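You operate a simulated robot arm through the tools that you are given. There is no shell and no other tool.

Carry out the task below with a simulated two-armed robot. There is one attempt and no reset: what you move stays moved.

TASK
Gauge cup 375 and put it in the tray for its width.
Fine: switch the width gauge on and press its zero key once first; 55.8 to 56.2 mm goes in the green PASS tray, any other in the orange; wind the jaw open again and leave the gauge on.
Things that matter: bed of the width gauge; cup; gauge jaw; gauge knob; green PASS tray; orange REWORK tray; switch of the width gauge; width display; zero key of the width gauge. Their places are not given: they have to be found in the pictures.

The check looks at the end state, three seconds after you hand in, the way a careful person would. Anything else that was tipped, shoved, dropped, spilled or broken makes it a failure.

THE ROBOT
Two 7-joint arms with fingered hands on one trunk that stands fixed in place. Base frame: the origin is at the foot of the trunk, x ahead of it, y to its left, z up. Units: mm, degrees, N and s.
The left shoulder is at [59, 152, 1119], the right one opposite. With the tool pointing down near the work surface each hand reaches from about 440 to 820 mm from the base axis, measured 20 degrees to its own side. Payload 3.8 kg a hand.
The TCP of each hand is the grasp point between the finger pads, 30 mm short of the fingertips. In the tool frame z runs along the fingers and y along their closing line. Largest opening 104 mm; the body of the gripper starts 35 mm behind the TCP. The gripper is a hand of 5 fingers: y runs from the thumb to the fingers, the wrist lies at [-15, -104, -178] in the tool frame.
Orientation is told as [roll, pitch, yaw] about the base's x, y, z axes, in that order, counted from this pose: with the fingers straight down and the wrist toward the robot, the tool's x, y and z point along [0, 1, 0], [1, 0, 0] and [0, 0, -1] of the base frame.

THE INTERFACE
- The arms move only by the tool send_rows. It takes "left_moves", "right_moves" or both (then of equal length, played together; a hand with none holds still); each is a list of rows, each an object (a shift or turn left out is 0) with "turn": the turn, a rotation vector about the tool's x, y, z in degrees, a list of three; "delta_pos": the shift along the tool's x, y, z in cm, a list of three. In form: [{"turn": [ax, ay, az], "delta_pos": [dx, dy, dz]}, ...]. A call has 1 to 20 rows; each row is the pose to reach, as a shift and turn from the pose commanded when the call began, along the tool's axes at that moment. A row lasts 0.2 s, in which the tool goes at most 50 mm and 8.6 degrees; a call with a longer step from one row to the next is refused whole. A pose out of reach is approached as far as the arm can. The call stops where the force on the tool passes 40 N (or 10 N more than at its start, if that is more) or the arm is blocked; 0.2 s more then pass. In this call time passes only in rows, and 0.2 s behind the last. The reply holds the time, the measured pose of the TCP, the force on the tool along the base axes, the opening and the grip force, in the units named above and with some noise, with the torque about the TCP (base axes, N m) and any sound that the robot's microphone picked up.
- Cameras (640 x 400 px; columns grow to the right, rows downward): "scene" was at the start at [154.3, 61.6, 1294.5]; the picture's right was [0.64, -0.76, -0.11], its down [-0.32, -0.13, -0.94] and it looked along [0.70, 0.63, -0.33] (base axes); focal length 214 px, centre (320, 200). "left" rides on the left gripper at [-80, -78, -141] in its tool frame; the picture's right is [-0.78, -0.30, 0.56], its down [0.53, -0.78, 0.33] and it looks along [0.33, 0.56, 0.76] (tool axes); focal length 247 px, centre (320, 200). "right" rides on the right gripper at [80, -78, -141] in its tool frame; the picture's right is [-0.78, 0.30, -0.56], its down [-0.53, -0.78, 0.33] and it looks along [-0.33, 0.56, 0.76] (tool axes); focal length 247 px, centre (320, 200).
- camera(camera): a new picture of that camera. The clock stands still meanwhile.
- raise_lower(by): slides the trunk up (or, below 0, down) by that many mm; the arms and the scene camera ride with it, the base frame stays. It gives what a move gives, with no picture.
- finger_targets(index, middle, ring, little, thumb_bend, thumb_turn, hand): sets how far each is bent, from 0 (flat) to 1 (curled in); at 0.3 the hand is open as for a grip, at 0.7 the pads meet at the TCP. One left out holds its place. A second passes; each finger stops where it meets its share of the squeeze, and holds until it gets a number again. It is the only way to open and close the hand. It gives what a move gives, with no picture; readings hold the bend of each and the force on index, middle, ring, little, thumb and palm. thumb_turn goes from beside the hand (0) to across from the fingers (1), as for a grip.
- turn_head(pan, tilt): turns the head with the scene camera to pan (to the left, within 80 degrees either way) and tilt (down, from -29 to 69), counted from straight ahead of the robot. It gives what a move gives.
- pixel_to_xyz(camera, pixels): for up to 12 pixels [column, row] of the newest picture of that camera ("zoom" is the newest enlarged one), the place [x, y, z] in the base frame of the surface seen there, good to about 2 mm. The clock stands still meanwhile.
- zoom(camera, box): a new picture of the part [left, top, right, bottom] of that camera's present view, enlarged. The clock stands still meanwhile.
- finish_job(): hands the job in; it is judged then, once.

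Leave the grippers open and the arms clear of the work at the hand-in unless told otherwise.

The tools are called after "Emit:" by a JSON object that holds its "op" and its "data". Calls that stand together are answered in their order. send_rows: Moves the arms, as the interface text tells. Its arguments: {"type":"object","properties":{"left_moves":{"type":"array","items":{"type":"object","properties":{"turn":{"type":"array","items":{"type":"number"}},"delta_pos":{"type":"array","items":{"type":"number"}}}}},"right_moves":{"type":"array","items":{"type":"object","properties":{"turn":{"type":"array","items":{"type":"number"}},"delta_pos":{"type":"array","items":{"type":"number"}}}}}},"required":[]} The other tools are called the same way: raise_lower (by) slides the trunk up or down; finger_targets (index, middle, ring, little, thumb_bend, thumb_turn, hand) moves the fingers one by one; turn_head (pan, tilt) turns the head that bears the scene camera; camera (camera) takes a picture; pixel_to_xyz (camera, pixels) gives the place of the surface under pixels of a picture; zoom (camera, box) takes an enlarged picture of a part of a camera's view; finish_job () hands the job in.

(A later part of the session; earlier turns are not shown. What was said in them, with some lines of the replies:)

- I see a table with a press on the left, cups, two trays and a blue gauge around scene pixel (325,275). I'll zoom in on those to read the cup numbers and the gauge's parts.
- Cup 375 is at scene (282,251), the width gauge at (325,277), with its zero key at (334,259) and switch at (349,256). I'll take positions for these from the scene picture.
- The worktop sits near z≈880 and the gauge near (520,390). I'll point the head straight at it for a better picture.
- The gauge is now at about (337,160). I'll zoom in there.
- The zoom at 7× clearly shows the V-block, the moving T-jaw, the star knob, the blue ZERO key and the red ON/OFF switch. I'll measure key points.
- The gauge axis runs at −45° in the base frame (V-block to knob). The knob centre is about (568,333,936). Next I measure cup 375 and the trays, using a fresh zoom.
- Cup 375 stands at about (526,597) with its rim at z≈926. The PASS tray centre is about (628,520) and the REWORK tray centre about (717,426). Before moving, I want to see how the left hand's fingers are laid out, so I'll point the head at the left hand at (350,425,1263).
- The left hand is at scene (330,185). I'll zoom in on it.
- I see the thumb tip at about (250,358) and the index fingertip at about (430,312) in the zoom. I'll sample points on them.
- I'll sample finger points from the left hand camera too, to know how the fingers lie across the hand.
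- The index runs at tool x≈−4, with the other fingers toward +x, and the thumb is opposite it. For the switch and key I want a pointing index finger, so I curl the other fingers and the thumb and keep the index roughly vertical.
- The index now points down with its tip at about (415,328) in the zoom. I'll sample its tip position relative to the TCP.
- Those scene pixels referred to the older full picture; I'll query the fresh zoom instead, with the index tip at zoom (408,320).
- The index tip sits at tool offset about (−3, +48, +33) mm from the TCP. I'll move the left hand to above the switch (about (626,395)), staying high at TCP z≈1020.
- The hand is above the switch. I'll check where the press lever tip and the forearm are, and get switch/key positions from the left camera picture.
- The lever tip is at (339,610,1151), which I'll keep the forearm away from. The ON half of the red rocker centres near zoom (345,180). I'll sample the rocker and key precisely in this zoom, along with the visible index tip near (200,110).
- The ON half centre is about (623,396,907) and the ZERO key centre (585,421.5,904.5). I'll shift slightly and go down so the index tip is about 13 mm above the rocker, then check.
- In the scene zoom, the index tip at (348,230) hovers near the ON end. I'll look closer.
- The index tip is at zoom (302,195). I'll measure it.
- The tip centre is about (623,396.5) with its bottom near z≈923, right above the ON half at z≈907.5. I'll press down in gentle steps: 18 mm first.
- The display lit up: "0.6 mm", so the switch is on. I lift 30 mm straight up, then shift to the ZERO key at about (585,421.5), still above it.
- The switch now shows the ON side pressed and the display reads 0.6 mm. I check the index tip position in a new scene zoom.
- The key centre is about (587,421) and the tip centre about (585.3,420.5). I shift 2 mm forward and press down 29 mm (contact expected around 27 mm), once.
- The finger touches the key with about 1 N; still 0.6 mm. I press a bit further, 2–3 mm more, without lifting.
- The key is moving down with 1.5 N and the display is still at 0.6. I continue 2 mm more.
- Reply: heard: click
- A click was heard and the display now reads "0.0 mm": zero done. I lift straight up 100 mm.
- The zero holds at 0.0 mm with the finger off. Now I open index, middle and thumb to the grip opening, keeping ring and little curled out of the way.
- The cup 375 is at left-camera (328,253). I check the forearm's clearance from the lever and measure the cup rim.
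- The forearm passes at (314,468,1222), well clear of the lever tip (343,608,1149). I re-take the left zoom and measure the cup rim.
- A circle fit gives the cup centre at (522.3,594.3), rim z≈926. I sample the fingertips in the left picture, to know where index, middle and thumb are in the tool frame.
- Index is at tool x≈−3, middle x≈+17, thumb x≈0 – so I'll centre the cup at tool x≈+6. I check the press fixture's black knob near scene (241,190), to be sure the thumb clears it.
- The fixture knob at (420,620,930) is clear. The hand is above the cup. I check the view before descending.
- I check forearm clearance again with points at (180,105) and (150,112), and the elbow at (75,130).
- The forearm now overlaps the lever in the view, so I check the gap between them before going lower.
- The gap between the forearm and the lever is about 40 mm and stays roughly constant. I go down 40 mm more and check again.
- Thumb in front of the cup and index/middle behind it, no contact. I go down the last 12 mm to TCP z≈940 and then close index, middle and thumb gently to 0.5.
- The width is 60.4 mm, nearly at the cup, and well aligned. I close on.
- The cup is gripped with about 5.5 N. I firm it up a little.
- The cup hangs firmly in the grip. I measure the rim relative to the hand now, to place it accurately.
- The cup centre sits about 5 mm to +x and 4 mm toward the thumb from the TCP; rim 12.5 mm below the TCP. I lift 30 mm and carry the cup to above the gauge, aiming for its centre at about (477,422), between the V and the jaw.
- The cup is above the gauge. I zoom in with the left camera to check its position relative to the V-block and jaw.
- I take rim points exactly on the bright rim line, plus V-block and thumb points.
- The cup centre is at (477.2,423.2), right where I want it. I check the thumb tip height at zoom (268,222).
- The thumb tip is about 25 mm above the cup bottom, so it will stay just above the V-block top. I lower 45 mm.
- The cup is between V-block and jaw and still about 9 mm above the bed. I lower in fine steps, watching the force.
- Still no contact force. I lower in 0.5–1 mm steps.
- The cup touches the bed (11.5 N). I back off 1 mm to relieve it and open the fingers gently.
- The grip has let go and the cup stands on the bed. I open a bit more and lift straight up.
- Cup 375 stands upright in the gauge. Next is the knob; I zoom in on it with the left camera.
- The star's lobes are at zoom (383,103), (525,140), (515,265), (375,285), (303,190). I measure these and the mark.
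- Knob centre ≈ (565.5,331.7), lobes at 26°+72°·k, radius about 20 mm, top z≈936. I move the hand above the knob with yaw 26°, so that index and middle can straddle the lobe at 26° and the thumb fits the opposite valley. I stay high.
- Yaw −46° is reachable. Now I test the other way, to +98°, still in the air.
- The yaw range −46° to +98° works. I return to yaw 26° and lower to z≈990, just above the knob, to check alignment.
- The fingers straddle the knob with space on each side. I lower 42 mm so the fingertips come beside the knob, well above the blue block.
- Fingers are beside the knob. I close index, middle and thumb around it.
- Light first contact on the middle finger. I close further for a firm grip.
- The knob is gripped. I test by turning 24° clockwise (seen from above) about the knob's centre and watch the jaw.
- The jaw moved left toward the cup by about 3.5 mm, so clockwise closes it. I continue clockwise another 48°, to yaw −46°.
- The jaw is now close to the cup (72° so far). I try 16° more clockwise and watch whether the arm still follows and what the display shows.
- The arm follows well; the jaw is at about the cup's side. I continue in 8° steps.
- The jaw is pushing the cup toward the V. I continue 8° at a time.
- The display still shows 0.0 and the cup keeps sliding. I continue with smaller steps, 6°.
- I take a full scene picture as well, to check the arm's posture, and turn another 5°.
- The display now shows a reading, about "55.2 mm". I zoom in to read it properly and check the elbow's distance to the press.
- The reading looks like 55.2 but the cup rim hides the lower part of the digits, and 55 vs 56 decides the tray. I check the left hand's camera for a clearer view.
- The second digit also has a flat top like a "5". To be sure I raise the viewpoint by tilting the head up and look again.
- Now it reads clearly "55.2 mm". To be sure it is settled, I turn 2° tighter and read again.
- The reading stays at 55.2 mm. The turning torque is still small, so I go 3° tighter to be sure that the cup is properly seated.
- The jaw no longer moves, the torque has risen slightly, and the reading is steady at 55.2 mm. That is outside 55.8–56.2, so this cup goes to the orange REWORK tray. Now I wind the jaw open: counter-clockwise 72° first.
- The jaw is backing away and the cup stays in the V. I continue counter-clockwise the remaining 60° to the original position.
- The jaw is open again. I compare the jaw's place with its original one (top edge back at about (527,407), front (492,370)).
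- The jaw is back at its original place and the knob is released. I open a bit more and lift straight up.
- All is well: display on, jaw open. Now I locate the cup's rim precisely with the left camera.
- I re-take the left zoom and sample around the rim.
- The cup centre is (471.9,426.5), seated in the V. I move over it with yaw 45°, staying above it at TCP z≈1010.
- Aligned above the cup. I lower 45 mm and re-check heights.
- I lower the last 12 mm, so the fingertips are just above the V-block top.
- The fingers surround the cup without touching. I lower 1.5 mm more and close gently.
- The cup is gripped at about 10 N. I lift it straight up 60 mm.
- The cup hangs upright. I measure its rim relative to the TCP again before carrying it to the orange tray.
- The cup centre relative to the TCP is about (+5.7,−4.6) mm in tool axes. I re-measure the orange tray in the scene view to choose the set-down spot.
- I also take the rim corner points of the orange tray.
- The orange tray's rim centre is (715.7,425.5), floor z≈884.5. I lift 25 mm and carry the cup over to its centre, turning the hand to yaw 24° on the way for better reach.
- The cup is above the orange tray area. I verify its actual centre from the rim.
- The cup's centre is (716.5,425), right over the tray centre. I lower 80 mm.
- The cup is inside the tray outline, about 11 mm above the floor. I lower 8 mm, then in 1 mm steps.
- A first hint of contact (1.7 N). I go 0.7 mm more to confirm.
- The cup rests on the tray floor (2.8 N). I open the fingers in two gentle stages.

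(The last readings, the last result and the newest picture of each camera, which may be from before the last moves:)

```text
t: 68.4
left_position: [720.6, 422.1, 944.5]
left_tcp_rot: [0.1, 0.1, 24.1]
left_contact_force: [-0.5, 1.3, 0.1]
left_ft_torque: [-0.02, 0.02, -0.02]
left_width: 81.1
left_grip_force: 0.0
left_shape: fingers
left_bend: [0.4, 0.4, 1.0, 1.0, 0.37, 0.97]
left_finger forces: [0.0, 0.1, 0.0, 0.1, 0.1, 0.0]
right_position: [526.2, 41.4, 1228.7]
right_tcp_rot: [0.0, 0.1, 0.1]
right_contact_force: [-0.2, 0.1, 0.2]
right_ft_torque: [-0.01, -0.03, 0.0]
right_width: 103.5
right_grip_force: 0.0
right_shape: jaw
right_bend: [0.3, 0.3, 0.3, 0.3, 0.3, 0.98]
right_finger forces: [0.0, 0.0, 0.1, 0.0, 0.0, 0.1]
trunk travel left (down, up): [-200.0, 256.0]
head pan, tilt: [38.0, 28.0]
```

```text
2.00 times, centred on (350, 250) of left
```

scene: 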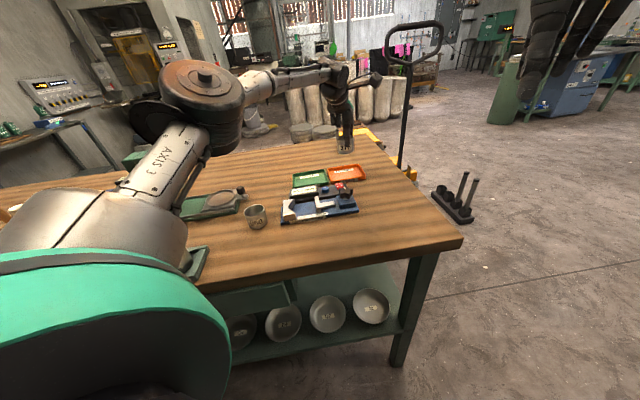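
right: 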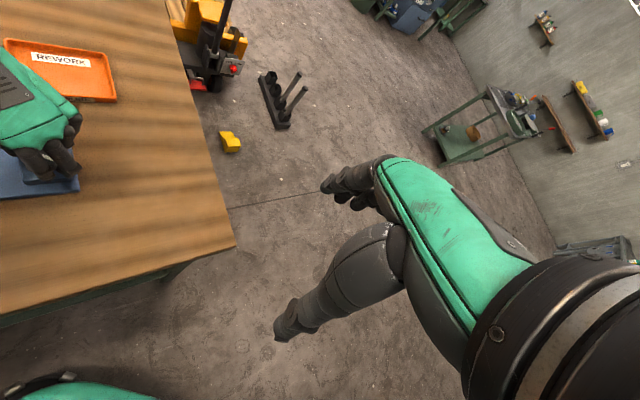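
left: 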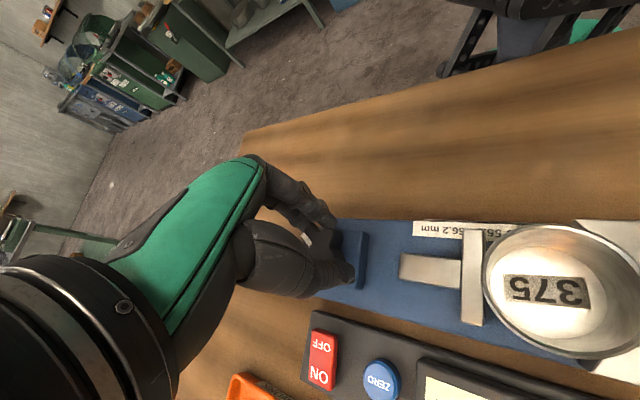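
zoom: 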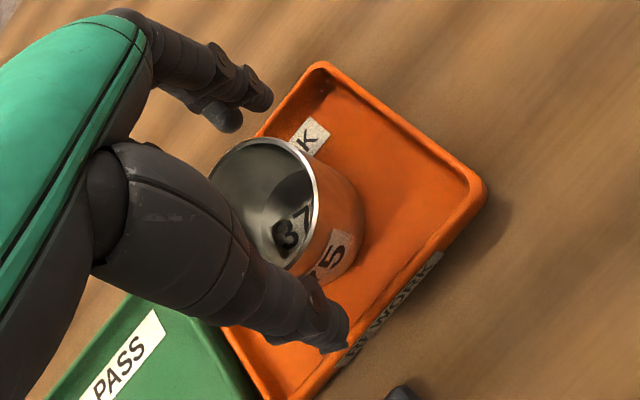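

The cup is released and upright in the orange tray. I lift the hand straight up, 120 mm.

Emit:
{"op": "send_rows", "data": {"left_moves": [{"delta_pos": [0, 0, -1.5]}, {"delta_pos": [0, 0, -4.0]}, {"delta_pos": [0, 0, -8.0]}, {"delta_pos": [0, 0, -12.0]}]}}

Emit:
{"op": "zoom", "data": {"camera": "scene", "box": [270, 130, 390, 225]}}

Emit:
{"op": "zoom", "data": {"camera": "left", "box": [260, 150, 500, 390]}}

```text
t: 69.4
left_position: [721.6, 423.0, 1063.3]
left_tcp_rot: [0.0, -0.1, 24.0]
left_contact_force: [-0.4, -0.6, 0.3]
left_ft_torque: [0.01, 0.0, 0.02]
left_width: 81.4
left_grip_force: 0.1
left_shape: fingers
left_bend: [0.4, 0.4, 1.0, 1.0, 0.37, 0.97]
left_finger forces: [0.0, 0.1, 0.0, 0.1, 0.0, 0.0]
right_position: [525.9, 40.3, 1227.7]
right_tcp_rot: [0.0, -0.1, 0.1]
right_contact_force: [-0.6, -1.0, -0.1]
right_ft_torque: [-0.02, 0.03, 0.02]
right_width: 103.4
right_grip_force: 0.0
right_shape: jaw
right_bend: [0.3, 0.3, 0.3, 0.3, 0.3, 0.98]
right_finger forces: [0.1, 0.0, 0.0, 0.0, 0.1, 0.1]
trunk travel left (down, up): [-200.0, 256.0]
head pan, tilt: [38.0, 28.0]
```

```text
4.21 times, centred on (330, 178) of scene
```

zoom: 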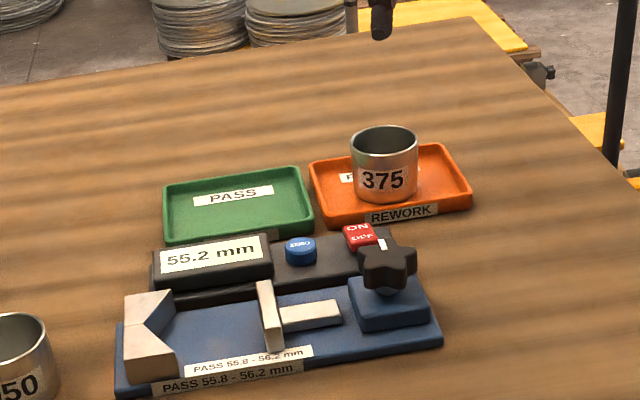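

```text
1.67 times, centred on (380, 270) of left
```

zoom: 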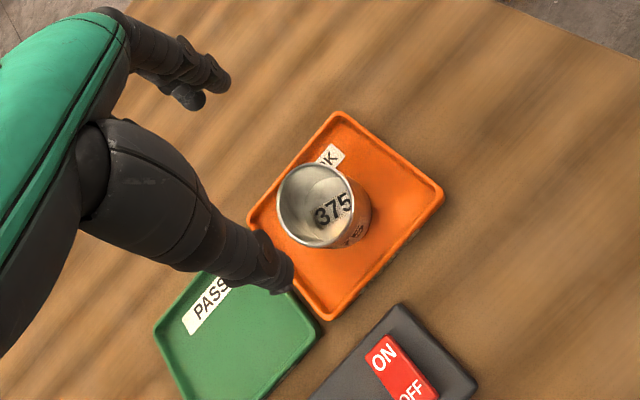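

Cup 375 stands upright in the orange REWORK tray, the jaw is open and the gauge is on. I retract the left arm back and up toward its starting place.

Emit:
{"op": "send_rows", "data": {"left_moves": [{"turn": [0, 0, 2.4], "delta_pos": [1.54, -3.38, -2.0]}, {"turn": [0, 0, 4.8], "delta_pos": [3.08, -6.76, -4.0]}, {"turn": [0, 0, 7.2], "delta_pos": [4.62, -10.14, -6.0]}, {"turn": [0, 0, 9.6], "delta_pos": [6.16, -13.52, -8.0]}, {"turn": [0, 0, 12], "delta_pos": [7.7, -16.9, -10.0]}, {"turn": [0, 0, 14.4], "delta_pos": [9.23, -20.28, -12.0]}, {"turn": [0, 0, 16.8], "delta_pos": [10.77, -23.67, -14.0]}, {"turn": [0, 0, 19.2], "delta_pos": [12.31, -27.05, -16.0]}, {"turn": [0, 0, 21.6], "delta_pos": [13.85, -30.43, -18.0]}, {"turn": [0, 0, 24], "delta_pos": [15.39, -33.81, -20.0]}]}}

Emit:
{"op": "finger_targets", "data": {"hand": "left", "index": 0.3, "middle": 0.3, "ring": 0.3, "little": 0.3, "thumb_bend": 0.3}}

Emit:
{"op": "camera", "data": {"camera": "scene"}}

Emit:
{"op": "zoom", "data": {"camera": "scene", "box": [230, 130, 390, 250]}}

```text
t: 71.6
left_position: [348.0, 425.6, 1264.9]
left_tcp_rot: [-0.1, 0.0, -0.1]
left_contact_force: [-0.3, -1.2, 0.3]
left_ft_torque: [-0.01, -0.02, 0.0]
left_width: 81.5
left_grip_force: 0.0
left_shape: fingers
left_bend: [0.4, 0.4, 1.0, 1.0, 0.37, 0.97]
left_finger forces: [0.0, 0.0, 0.0, 0.1, 0.0, 0.0]
right_position: [525.4, 41.1, 1229.4]
right_tcp_rot: [-0.1, -0.1, 0.1]
right_contact_force: [0.1, -0.2, -0.2]
right_ft_torque: [-0.02, -0.04, 0.02]
right_width: 103.8
right_grip_force: 0.2
right_shape: jaw
right_bend: [0.3, 0.3, 0.3, 0.3, 0.3, 0.98]
right_finger forces: [0.0, 0.1, 0.1, 0.0, 0.0, 0.0]
trunk travel left (down, up): [-200.0, 256.0]
head pan, tilt: [38.0, 28.0]
```

```text
t: 72.6
left_position: [349.8, 426.6, 1265.1]
left_tcp_rot: [0.0, 0.0, 0.0]
left_contact_force: [-0.7, -0.4, -0.5]
left_ft_torque: [-0.01, 0.02, 0.0]
left_width: 102.6
left_grip_force: 0.1
left_shape: fingers
left_bend: [0.3, 0.3, 0.3, 0.3, 0.3, 0.97]
left_finger forces: [0.0, 0.1, 0.0, 0.1, 0.0, 0.0]
right_position: [526.5, 40.8, 1227.4]
right_tcp_rot: [0.0, 0.0, 0.1]
right_contact_force: [-0.1, 0.8, 0.0]
right_ft_torque: [0.0, 0.01, 0.02]
right_width: 103.4
right_grip_force: 0.1
right_shape: jaw
right_bend: [0.3, 0.3, 0.3, 0.3, 0.3, 0.98]
right_finger forces: [0.0, 0.0, 0.0, 0.0, 0.0, 0.0]
trunk travel left (down, up): [-200.0, 256.0]
head pan, tilt: [38.0, 28.0]
```

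```text
taken
```

scene: 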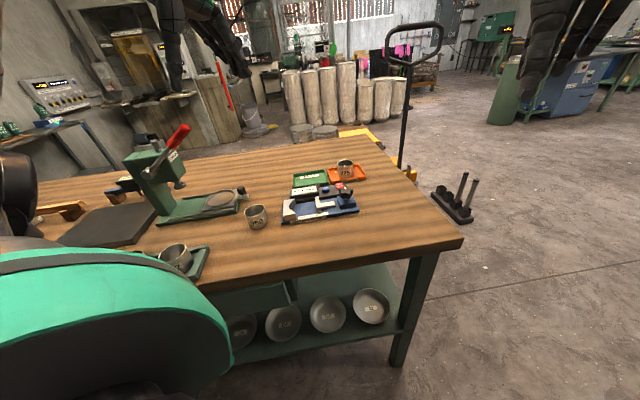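

```text
3.33 times, centred on (310, 190) of scene
```

zoom: 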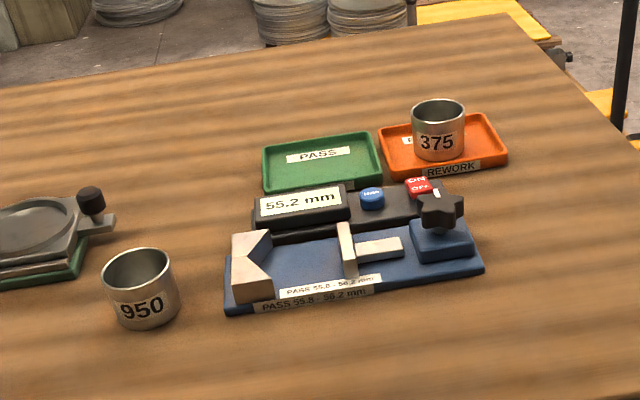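

Final check of the scene:
- Cup 375 stands upright in the orange REWORK tray.
- The jaw is open at its original place, the display is lit at 55.2 mm and the switch is on.
- Cup 950 and the press are undisturbed, and both hands are open and clear.

I hand the job in.

Emit:
{"op": "finish_job", "data": {}}

```text
The job is handed in.
```

I gauged cup 375 at 55.2 mm and put it in the orange REWORK tray, because 55.2 mm is outside the 55.8–56.2 mm pass range. I have no result back from the check.

- **Zeroing:** I switched the gauge on and pressed the zero key once before measuring. The display went from 0.6 mm to 0.0 mm.
- **Reading:** It stayed at 55.2 mm when I tightened the jaw a few more degrees.
- **End state:** The cup stands upright in the tray. The jaw is wound back to where it started, and the gauge is on, still showing 55.2 mm. Both hands are open and clear of the work, and the pictures show nothing else disturbed.
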